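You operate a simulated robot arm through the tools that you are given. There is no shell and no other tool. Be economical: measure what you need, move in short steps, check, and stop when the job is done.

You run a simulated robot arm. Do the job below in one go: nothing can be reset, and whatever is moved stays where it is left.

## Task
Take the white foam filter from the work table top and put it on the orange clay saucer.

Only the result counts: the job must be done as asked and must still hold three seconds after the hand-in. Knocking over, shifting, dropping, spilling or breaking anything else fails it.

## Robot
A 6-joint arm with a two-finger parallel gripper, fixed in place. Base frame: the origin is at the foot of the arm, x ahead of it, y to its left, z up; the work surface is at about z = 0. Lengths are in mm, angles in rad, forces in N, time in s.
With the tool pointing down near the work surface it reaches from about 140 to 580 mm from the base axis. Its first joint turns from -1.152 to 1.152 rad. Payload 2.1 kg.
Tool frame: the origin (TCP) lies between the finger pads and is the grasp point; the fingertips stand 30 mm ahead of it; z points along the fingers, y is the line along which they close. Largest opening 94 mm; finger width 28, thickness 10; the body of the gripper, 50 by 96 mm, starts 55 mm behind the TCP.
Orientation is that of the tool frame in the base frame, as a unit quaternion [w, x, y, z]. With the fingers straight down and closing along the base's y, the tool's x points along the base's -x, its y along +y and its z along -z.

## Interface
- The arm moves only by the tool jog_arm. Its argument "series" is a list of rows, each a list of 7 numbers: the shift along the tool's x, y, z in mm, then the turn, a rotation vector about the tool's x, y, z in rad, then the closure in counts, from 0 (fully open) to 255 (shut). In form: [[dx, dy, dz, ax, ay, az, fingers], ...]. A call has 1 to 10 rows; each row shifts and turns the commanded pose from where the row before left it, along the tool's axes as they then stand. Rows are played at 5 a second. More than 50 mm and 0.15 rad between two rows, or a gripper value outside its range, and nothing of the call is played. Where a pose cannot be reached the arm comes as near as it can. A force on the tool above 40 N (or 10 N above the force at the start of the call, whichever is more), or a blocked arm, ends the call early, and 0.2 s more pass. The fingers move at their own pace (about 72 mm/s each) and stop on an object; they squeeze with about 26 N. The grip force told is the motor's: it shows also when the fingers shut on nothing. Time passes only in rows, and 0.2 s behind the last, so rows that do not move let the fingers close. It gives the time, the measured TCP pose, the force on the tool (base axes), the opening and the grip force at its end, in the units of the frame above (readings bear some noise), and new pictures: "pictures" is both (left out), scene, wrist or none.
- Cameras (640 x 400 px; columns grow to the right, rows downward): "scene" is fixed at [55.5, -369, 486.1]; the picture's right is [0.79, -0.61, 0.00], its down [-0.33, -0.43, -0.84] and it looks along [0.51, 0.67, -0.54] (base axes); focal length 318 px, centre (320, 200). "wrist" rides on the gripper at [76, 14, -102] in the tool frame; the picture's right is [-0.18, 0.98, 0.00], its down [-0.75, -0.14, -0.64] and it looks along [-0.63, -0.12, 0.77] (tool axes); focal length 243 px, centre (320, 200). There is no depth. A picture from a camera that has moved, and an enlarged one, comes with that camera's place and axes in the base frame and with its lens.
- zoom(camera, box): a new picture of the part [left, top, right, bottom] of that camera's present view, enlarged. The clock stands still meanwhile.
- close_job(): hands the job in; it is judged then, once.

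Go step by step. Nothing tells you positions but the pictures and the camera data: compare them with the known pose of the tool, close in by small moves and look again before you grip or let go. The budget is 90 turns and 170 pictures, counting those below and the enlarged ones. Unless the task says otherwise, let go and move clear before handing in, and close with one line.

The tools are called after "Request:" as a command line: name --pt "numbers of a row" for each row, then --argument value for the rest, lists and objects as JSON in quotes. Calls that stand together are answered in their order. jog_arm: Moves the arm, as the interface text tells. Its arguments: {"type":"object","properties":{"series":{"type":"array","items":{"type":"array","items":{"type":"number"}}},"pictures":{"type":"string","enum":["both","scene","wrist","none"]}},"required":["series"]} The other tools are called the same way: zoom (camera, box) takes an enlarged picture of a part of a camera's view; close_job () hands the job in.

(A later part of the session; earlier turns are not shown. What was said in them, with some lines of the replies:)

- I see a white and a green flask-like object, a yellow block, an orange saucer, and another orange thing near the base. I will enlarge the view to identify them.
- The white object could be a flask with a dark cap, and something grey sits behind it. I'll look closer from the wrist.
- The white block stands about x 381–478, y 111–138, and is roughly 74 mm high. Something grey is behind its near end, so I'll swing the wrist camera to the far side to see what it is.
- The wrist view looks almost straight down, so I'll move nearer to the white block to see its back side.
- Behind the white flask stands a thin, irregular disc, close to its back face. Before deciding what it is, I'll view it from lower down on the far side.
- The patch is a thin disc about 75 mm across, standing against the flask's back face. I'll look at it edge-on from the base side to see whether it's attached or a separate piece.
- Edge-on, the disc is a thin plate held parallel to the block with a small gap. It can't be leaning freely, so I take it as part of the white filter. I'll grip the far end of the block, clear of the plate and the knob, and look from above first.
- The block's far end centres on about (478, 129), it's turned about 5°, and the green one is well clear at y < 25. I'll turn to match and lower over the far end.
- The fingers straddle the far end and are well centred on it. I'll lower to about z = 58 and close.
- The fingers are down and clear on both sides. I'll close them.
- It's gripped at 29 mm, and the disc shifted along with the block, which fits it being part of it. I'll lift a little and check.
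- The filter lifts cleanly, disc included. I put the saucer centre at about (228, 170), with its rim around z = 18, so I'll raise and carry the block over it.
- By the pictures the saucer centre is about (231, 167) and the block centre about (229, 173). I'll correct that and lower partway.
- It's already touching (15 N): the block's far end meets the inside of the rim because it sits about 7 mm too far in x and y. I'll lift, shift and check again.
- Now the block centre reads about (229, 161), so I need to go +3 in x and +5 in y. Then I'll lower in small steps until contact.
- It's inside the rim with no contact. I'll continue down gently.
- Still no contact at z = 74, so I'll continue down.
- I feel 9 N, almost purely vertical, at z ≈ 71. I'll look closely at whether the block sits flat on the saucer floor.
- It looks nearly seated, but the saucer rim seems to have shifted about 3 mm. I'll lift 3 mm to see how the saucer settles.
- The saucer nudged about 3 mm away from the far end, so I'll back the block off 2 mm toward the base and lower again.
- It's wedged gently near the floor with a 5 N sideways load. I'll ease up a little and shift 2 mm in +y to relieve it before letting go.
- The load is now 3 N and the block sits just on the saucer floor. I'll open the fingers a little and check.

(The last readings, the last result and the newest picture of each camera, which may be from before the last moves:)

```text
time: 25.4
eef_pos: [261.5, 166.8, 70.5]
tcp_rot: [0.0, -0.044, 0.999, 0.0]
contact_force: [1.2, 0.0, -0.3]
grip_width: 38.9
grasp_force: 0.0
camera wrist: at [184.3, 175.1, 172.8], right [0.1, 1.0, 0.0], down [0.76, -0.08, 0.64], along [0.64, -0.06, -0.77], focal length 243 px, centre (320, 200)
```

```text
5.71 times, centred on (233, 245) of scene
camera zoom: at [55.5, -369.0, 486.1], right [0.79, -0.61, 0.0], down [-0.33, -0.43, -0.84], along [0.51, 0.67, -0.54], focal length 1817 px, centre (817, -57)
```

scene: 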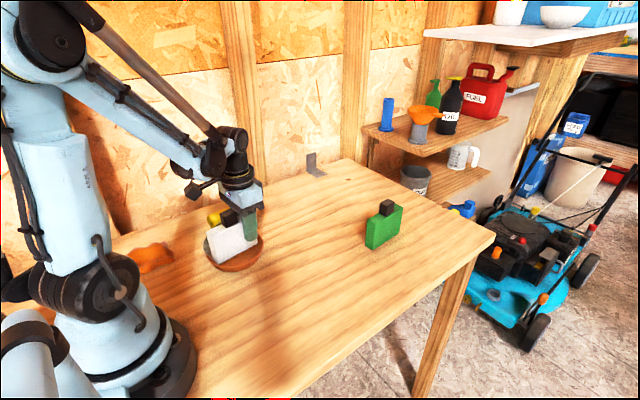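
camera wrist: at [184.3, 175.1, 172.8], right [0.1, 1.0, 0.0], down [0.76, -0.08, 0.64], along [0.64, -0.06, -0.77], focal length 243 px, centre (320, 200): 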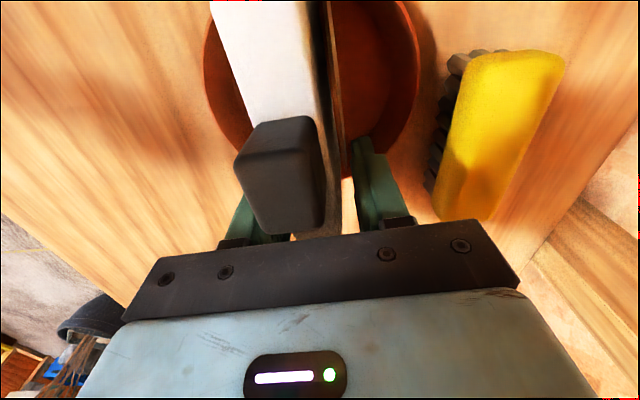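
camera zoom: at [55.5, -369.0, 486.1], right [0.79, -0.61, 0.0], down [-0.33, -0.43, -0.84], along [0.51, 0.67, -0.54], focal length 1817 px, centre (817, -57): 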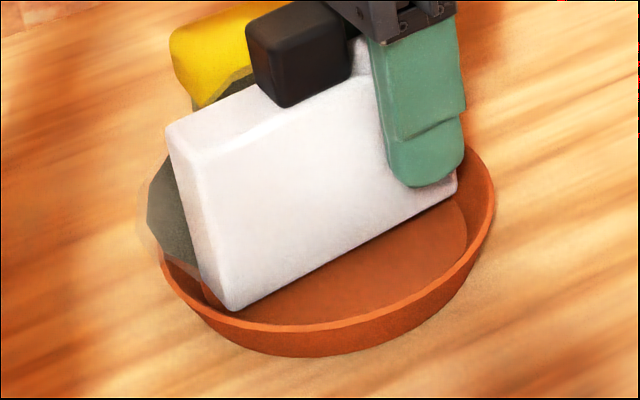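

On release the block's top moved about 4 mm toward −y, roughly a 2° tilt, and it may be settling. I'll open a bit more and see whether it follows the finger.

Request:
jog_arm --pt "0 0 0 0 0 0 142" --pt "0 0 0 0 0 0 142" --pictures "wrist"

Request:
zoom --camera "scene" --box '[198, 210, 268, 280]'

Request:
zoom --camera "wrist" --box '[190, 0, 430, 240]'

```text
time: 26.0
eef_pos: [260.8, 167.3, 69.9]
tcp_rot: [0.001, -0.044, 0.999, -0.001]
contact_force: [-0.3, 0.3, -0.2]
grip_width: 41.5
grasp_force: 0.0
camera wrist: at [184.3, 175.1, 172.8], right [0.1, 1.0, 0.0], down [0.76, -0.08, 0.64], along [0.64, -0.06, -0.77], focal length 243 px, centre (320, 200)
```

wrist: 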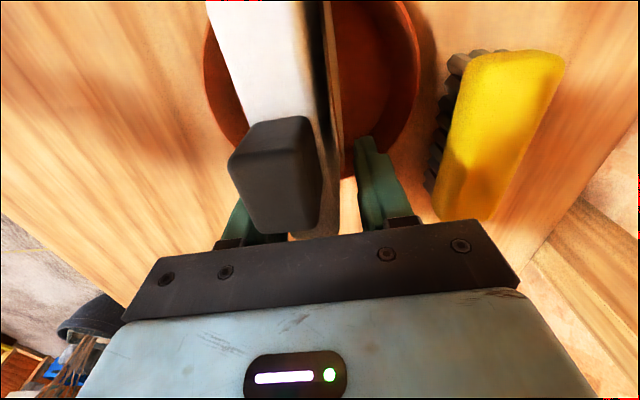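

```text
5.71 times, centred on (233, 245) of scene
camera zoom: at [55.5, -369.0, 486.1], right [0.79, -0.61, 0.0], down [-0.33, -0.43, -0.84], along [0.51, 0.67, -0.54], focal length 1817 px, centre (817, -57)
```

zoom: 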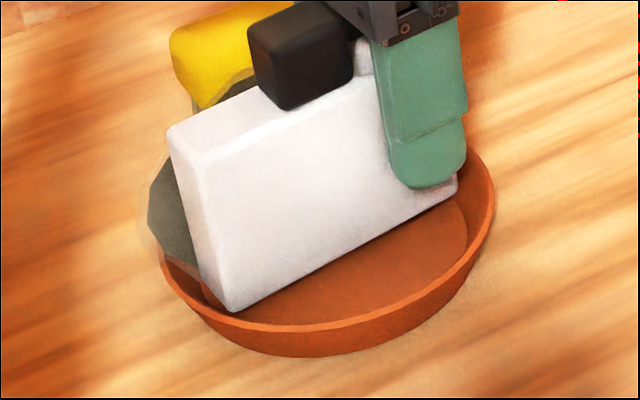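

```text
1.67 times, centred on (310, 120) of wrist
camera zoom: at [184.3, 175.1, 172.8], right [0.1, 1.0, 0.0], down [0.76, -0.08, 0.64], along [0.64, -0.06, -0.77], focal length 404 px, centre (337, 333)
```

zoom: 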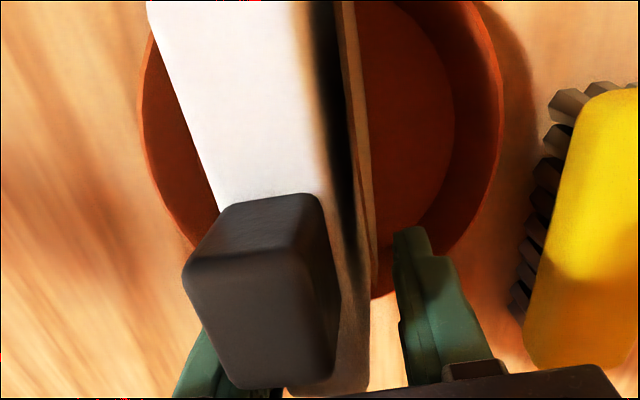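

The block is following the −y finger, so the plate on its +y side is probably riding on the saucer wall and tipping it. I'll close again to hold it upright, lift a little, and shift toward −y and slightly +x.

Request:
jog_arm --pt "0 0 0 0 0 0 160" --pt "0 0 0 0 0 0 230" --pt "0 0 0 0 0 0 230" --pt "0 0 0 0 0 0 230" --pictures "wrist"

Request:
zoom --camera "scene" --box '[198, 210, 268, 280]'

```text
time: 27.0
eef_pos: [260.3, 168.9, 70.0]
tcp_rot: [0.0, -0.044, 0.999, 0.0]
contact_force: [0.9, -0.8, 0.7]
grip_width: 29.7
grasp_force: 25.6
camera wrist: at [184.3, 175.1, 172.8], right [0.1, 1.0, 0.0], down [0.76, -0.08, 0.64], along [0.64, -0.06, -0.77], focal length 243 px, centre (320, 200)
```

wrist: 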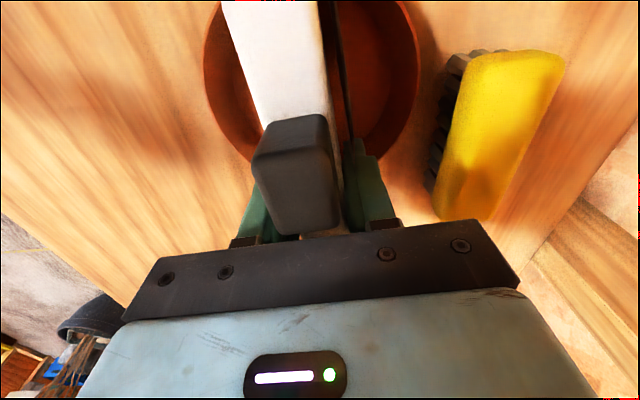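

```text
5.71 times, centred on (233, 245) of scene
camera zoom: at [55.5, -369.0, 486.1], right [0.79, -0.61, 0.0], down [-0.33, -0.43, -0.84], along [0.51, 0.67, -0.54], focal length 1817 px, centre (817, -57)
```

zoom: 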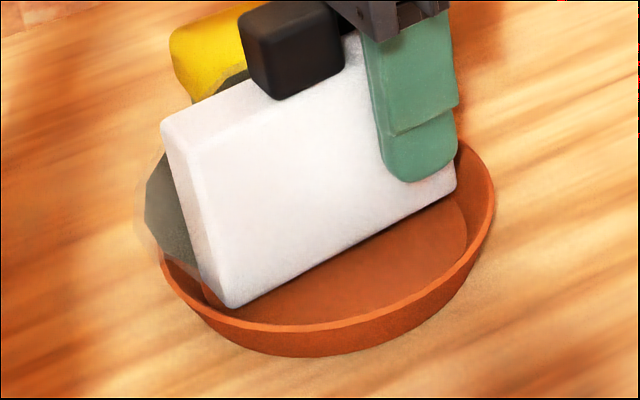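

It's upright again. From the floor outline the block needs to move about +2.7 in x and −3.6 in y, so I'll do that with a small lift and set it down again.

Request:
jog_arm --pt "0 0 -8 0 0 0 230" --pt "-2.4 -3.9 0 0 0 0 230" --pt "0 0 4 0 0 0 230" --pt "0 0 3 0 0 0 230" --pt "0 0 0 0 0 0 230" --pictures "none"

Request:
zoom --camera "scene" --box '[198, 210, 268, 280]'

```text
time: 28.2
eef_pos: [261.9, 164.2, 71.2]
tcp_rot: [0.0, -0.043, 0.999, 0.001]
contact_force: [-0.6, 1.4, 3.9]
grip_width: 29.4
grasp_force: 26.4
```

```text
5.71 times, centred on (233, 245) of scene
camera zoom: at [55.5, -369.0, 486.1], right [0.79, -0.61, 0.0], down [-0.33, -0.43, -0.84], along [0.51, 0.67, -0.54], focal length 1817 px, centre (817, -57)
```

zoom: 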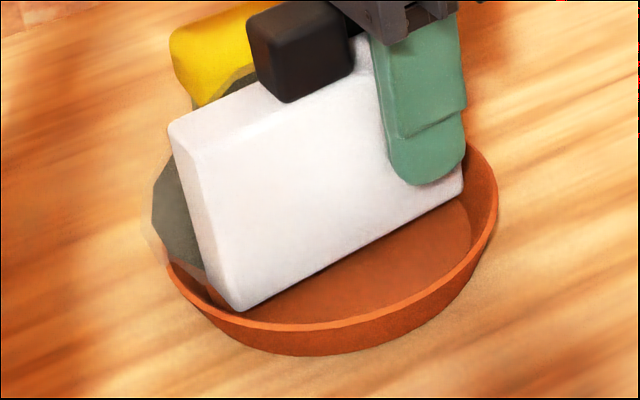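

The saucer follows the block, so the block's corners nearly fill the saucer floor. I'll press lightly to seat it, then open in tiny steps with the fingers close enough to catch it.

Request:
jog_arm --pt "0 0 2 0 0 0 230" --pt "0 0 0 0 0 0 230" --pt "0 0 0 0 0 0 168" --pt "0 0 0 0 0 0 162" --pt "0 0 0 0 0 0 156" --pt "0 0 0 0 0 0 156" --pictures "wrist"

Request:
zoom --camera "wrist" --box '[190, 0, 430, 240]'

Request:
zoom --camera "scene" --box '[198, 210, 268, 280]'

```text
time: 29.6
eef_pos: [261.9, 163.4, 69.5]
tcp_rot: [0.0, -0.043, 0.999, 0.0]
contact_force: [0.2, 0.6, 0.4]
grip_width: 36.5
grasp_force: 0.1
camera wrist: at [185.4, 171.5, 171.2], right [0.1, 1.0, 0.0], down [0.76, -0.08, 0.64], along [0.64, -0.06, -0.77], focal length 243 px, centre (320, 200)
```

wrist: 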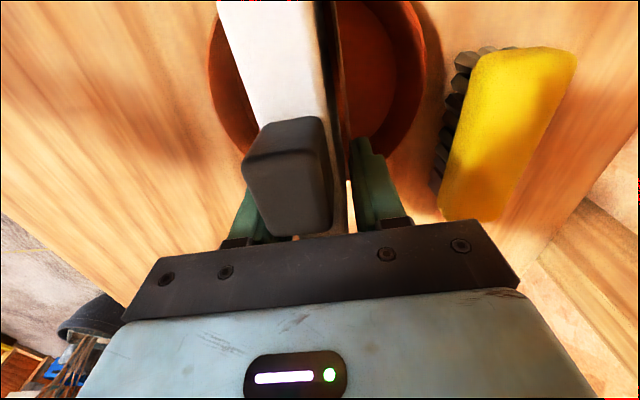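

```text
1.67 times, centred on (310, 120) of wrist
camera zoom: at [185.4, 171.5, 171.2], right [0.1, 1.0, 0.0], down [0.76, -0.08, 0.64], along [0.64, -0.06, -0.77], focal length 404 px, centre (337, 333)
```

zoom: 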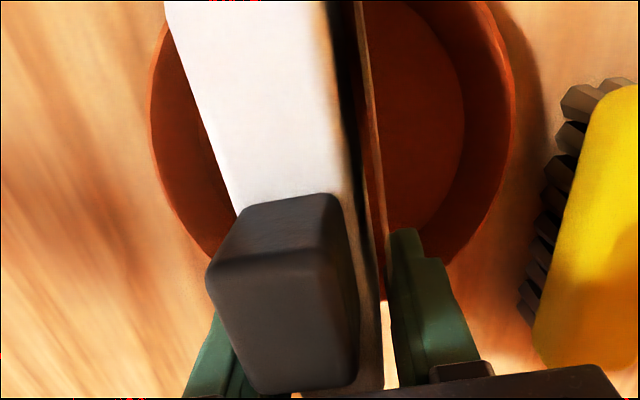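

```text
5.71 times, centred on (233, 245) of scene
camera zoom: at [55.5, -369.0, 486.1], right [0.79, -0.61, 0.0], down [-0.33, -0.43, -0.84], along [0.51, 0.67, -0.54], focal length 1817 px, centre (817, -57)
```

zoom: 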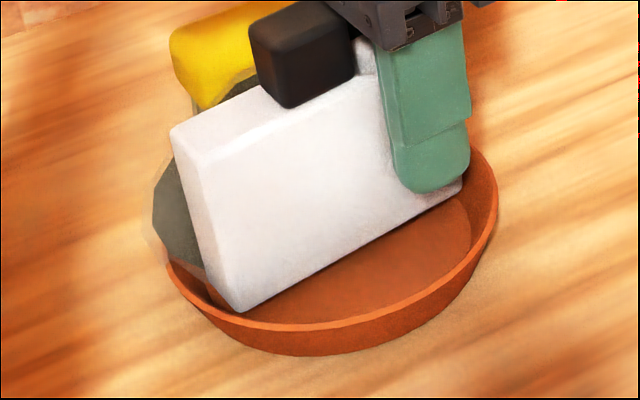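

The tilt seems smaller this time. I'll open one more small step and compare the knob's position (left edge now at column 243).

Request:
jog_arm --pt "0 0 0 0 0 0 148" --pt "0 0 0 0 0 0 148" --pictures "wrist"

Request:
zoom --camera "wrist" --box '[190, 0, 430, 240]'

```text
time: 30.2
eef_pos: [261.3, 164.7, 68.6]
tcp_rot: [0.001, -0.044, 0.999, 0.0]
contact_force: [0.2, -0.2, -0.2]
grip_width: 39.7
grasp_force: 0.0
camera wrist: at [185.4, 171.5, 171.1], right [0.1, 1.0, 0.0], down [0.76, -0.08, 0.64], along [0.64, -0.06, -0.77], focal length 243 px, centre (320, 200)
```

wrist: 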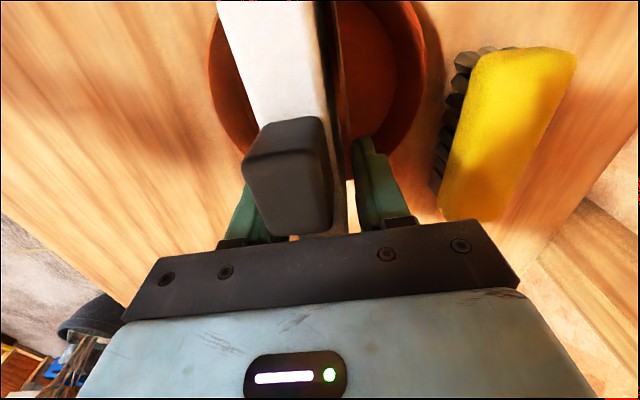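

```text
1.67 times, centred on (310, 120) of wrist
camera zoom: at [185.4, 171.5, 171.1], right [0.1, 1.0, 0.0], down [0.76, -0.08, 0.64], along [0.64, -0.06, -0.77], focal length 404 px, centre (337, 333)
```

zoom: 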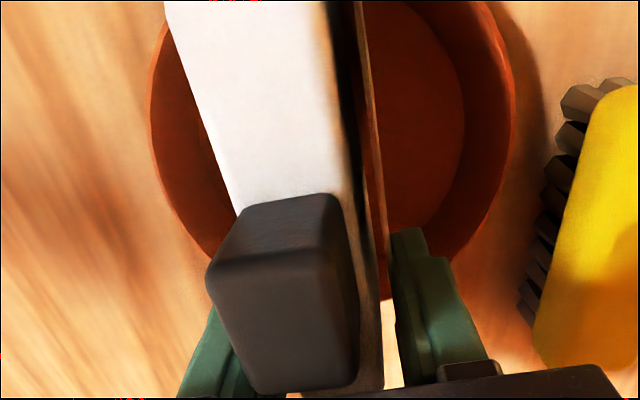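

The block stayed put while the finger moved away, so it's standing by itself. I'll open further in steps and wait a second.

Request:
jog_arm --pt "0 0 0 0 0 0 140" --pt "0 0 0 0 0 0 132" --pt "0 0 0 0 0 0 124" --pt "0 0 0 0 0 0 116" --pt "0 0 0 0 0 0 116" --pt "0 0 0 0 0 0 116" --pt "0 0 0 0 0 0 116" --pictures "wrist"

Request:
zoom --camera "scene" --box '[198, 210, 268, 280]'

```text
time: 31.8
eef_pos: [262.6, 164.6, 67.8]
tcp_rot: [0.0, -0.043, 0.999, -0.001]
contact_force: [-0.6, 0.3, 0.4]
grip_width: 51.0
grasp_force: 0.0
camera wrist: at [185.4, 171.5, 171.1], right [0.1, 1.0, 0.0], down [0.76, -0.08, 0.64], along [0.64, -0.06, -0.77], focal length 243 px, centre (320, 200)
```

wrist: 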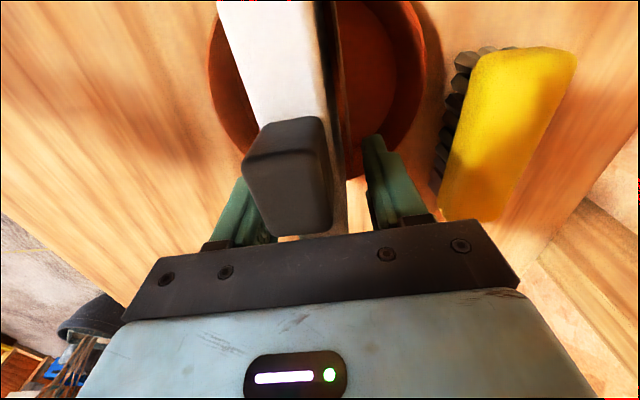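

```text
5.71 times, centred on (233, 245) of scene
camera zoom: at [55.5, -369.0, 486.1], right [0.79, -0.61, 0.0], down [-0.33, -0.43, -0.84], along [0.51, 0.67, -0.54], focal length 1817 px, centre (817, -57)
```

zoom: 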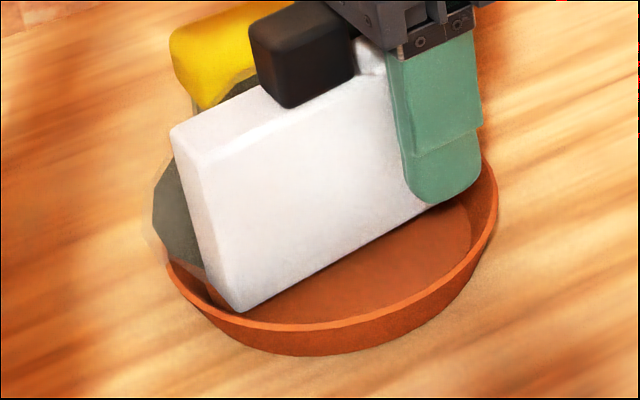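

It's standing free and still. I'll raise the hand straight up, clear of the knob.

Request:
jog_arm --pt "0 0 -15 0 0 0 116" --pt "0 0 -25 0 0 0 116" --pt "0 0 -35 0 0 0 116" --pt "0 0 -40 0 0 0 116" --pt "0 0 -40 0 0 0 116" --pt "0 0 0 0 0 0 116" --pt "0 0 0 0 0 0 116" --pt "0 0 0 0 0 0 116" --pt "0 0 0 0 0 0 116"

Request:
zoom --camera "scene" --box '[178, 190, 288, 290]'

```text
time: 33.8
eef_pos: [260.6, 163.0, 223.3]
tcp_rot: [0.0, -0.043, 0.999, 0.0]
contact_force: [0.0, 0.7, -0.3]
grip_width: 51.0
grasp_force: 0.0
camera wrist: at [183.5, 170.7, 325.7], right [0.1, 1.0, 0.0], down [0.76, -0.08, 0.64], along [0.64, -0.06, -0.77], focal length 243 px, centre (320, 200)
```

scene: 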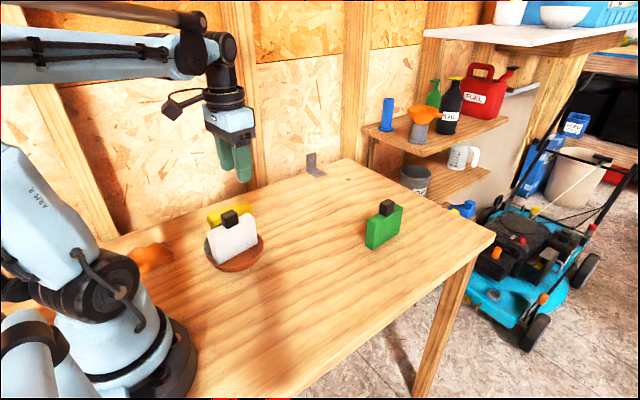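
wrist: 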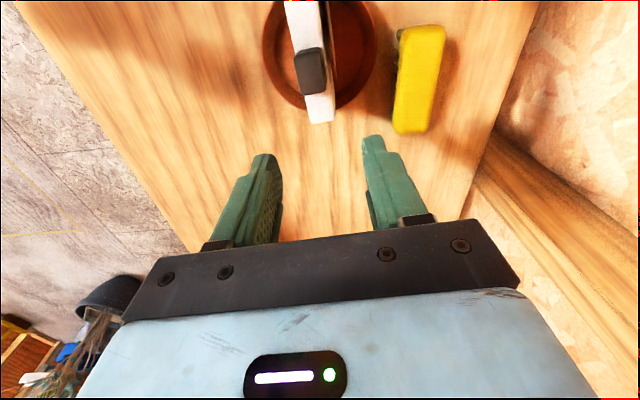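

```text
4.00 times, centred on (233, 240) of scene
camera zoom: at [55.5, -369.0, 486.1], right [0.79, -0.61, 0.0], down [-0.33, -0.43, -0.84], along [0.51, 0.67, -0.54], focal length 1272 px, centre (668, 40)
```

zoom: 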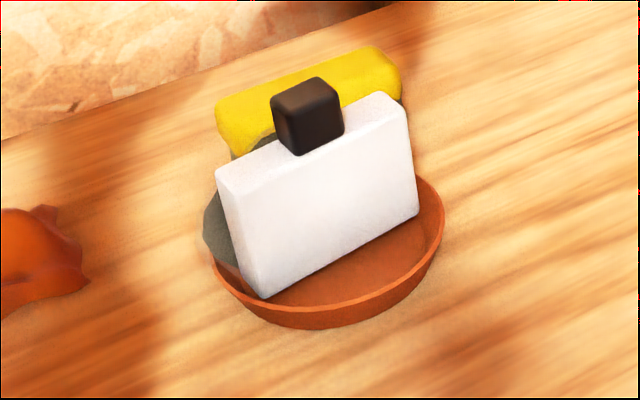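

The filter stands in the saucer and the hand is clear. I'll wait two seconds to confirm it holds.

Request:
jog_arm --pt "0 0 0 0 0 0 116" --pt "0 0 0 0 0 0 116" --pt "0 0 0 0 0 0 116" --pt "0 0 0 0 0 0 116" --pt "0 0 0 0 0 0 116" --pt "0 0 0 0 0 0 116" --pt "0 0 0 0 0 0 116" --pt "0 0 0 0 0 0 116" --pt "0 0 0 0 0 0 116" --pt "0 0 0 0 0 0 116" --pictures "none"

Request:
zoom --camera "scene" --box '[178, 190, 288, 290]'

```text
time: 36.0
eef_pos: [260.5, 163.4, 223.6]
tcp_rot: [0.001, -0.043, 0.999, 0.0]
contact_force: [0.1, -0.6, -0.2]
grip_width: 50.9
grasp_force: 0.0
```

```text
4.00 times, centred on (233, 240) of scene
camera zoom: at [55.5, -369.0, 486.1], right [0.79, -0.61, 0.0], down [-0.33, -0.43, -0.84], along [0.51, 0.67, -0.54], focal length 1272 px, centre (668, 40)
```

zoom: 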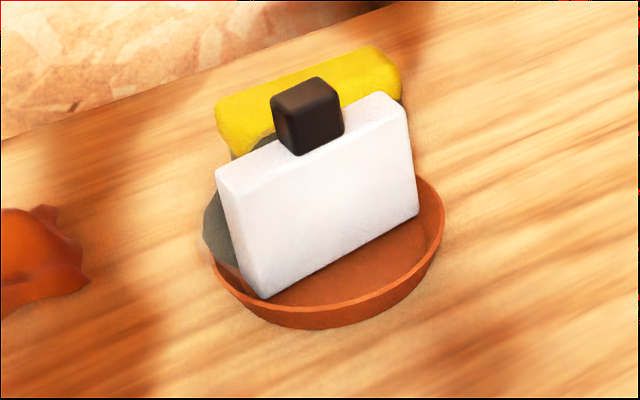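

Nothing has moved in two seconds, so I'm handing in.

Request:
close_job

```text
The job is handed in.
```

The white foam filter is standing in the orange clay saucer with the hand clear, and it did not move in the two seconds I watched before handing in; the saucer itself shifted about 3 mm while I was setting the filter down.
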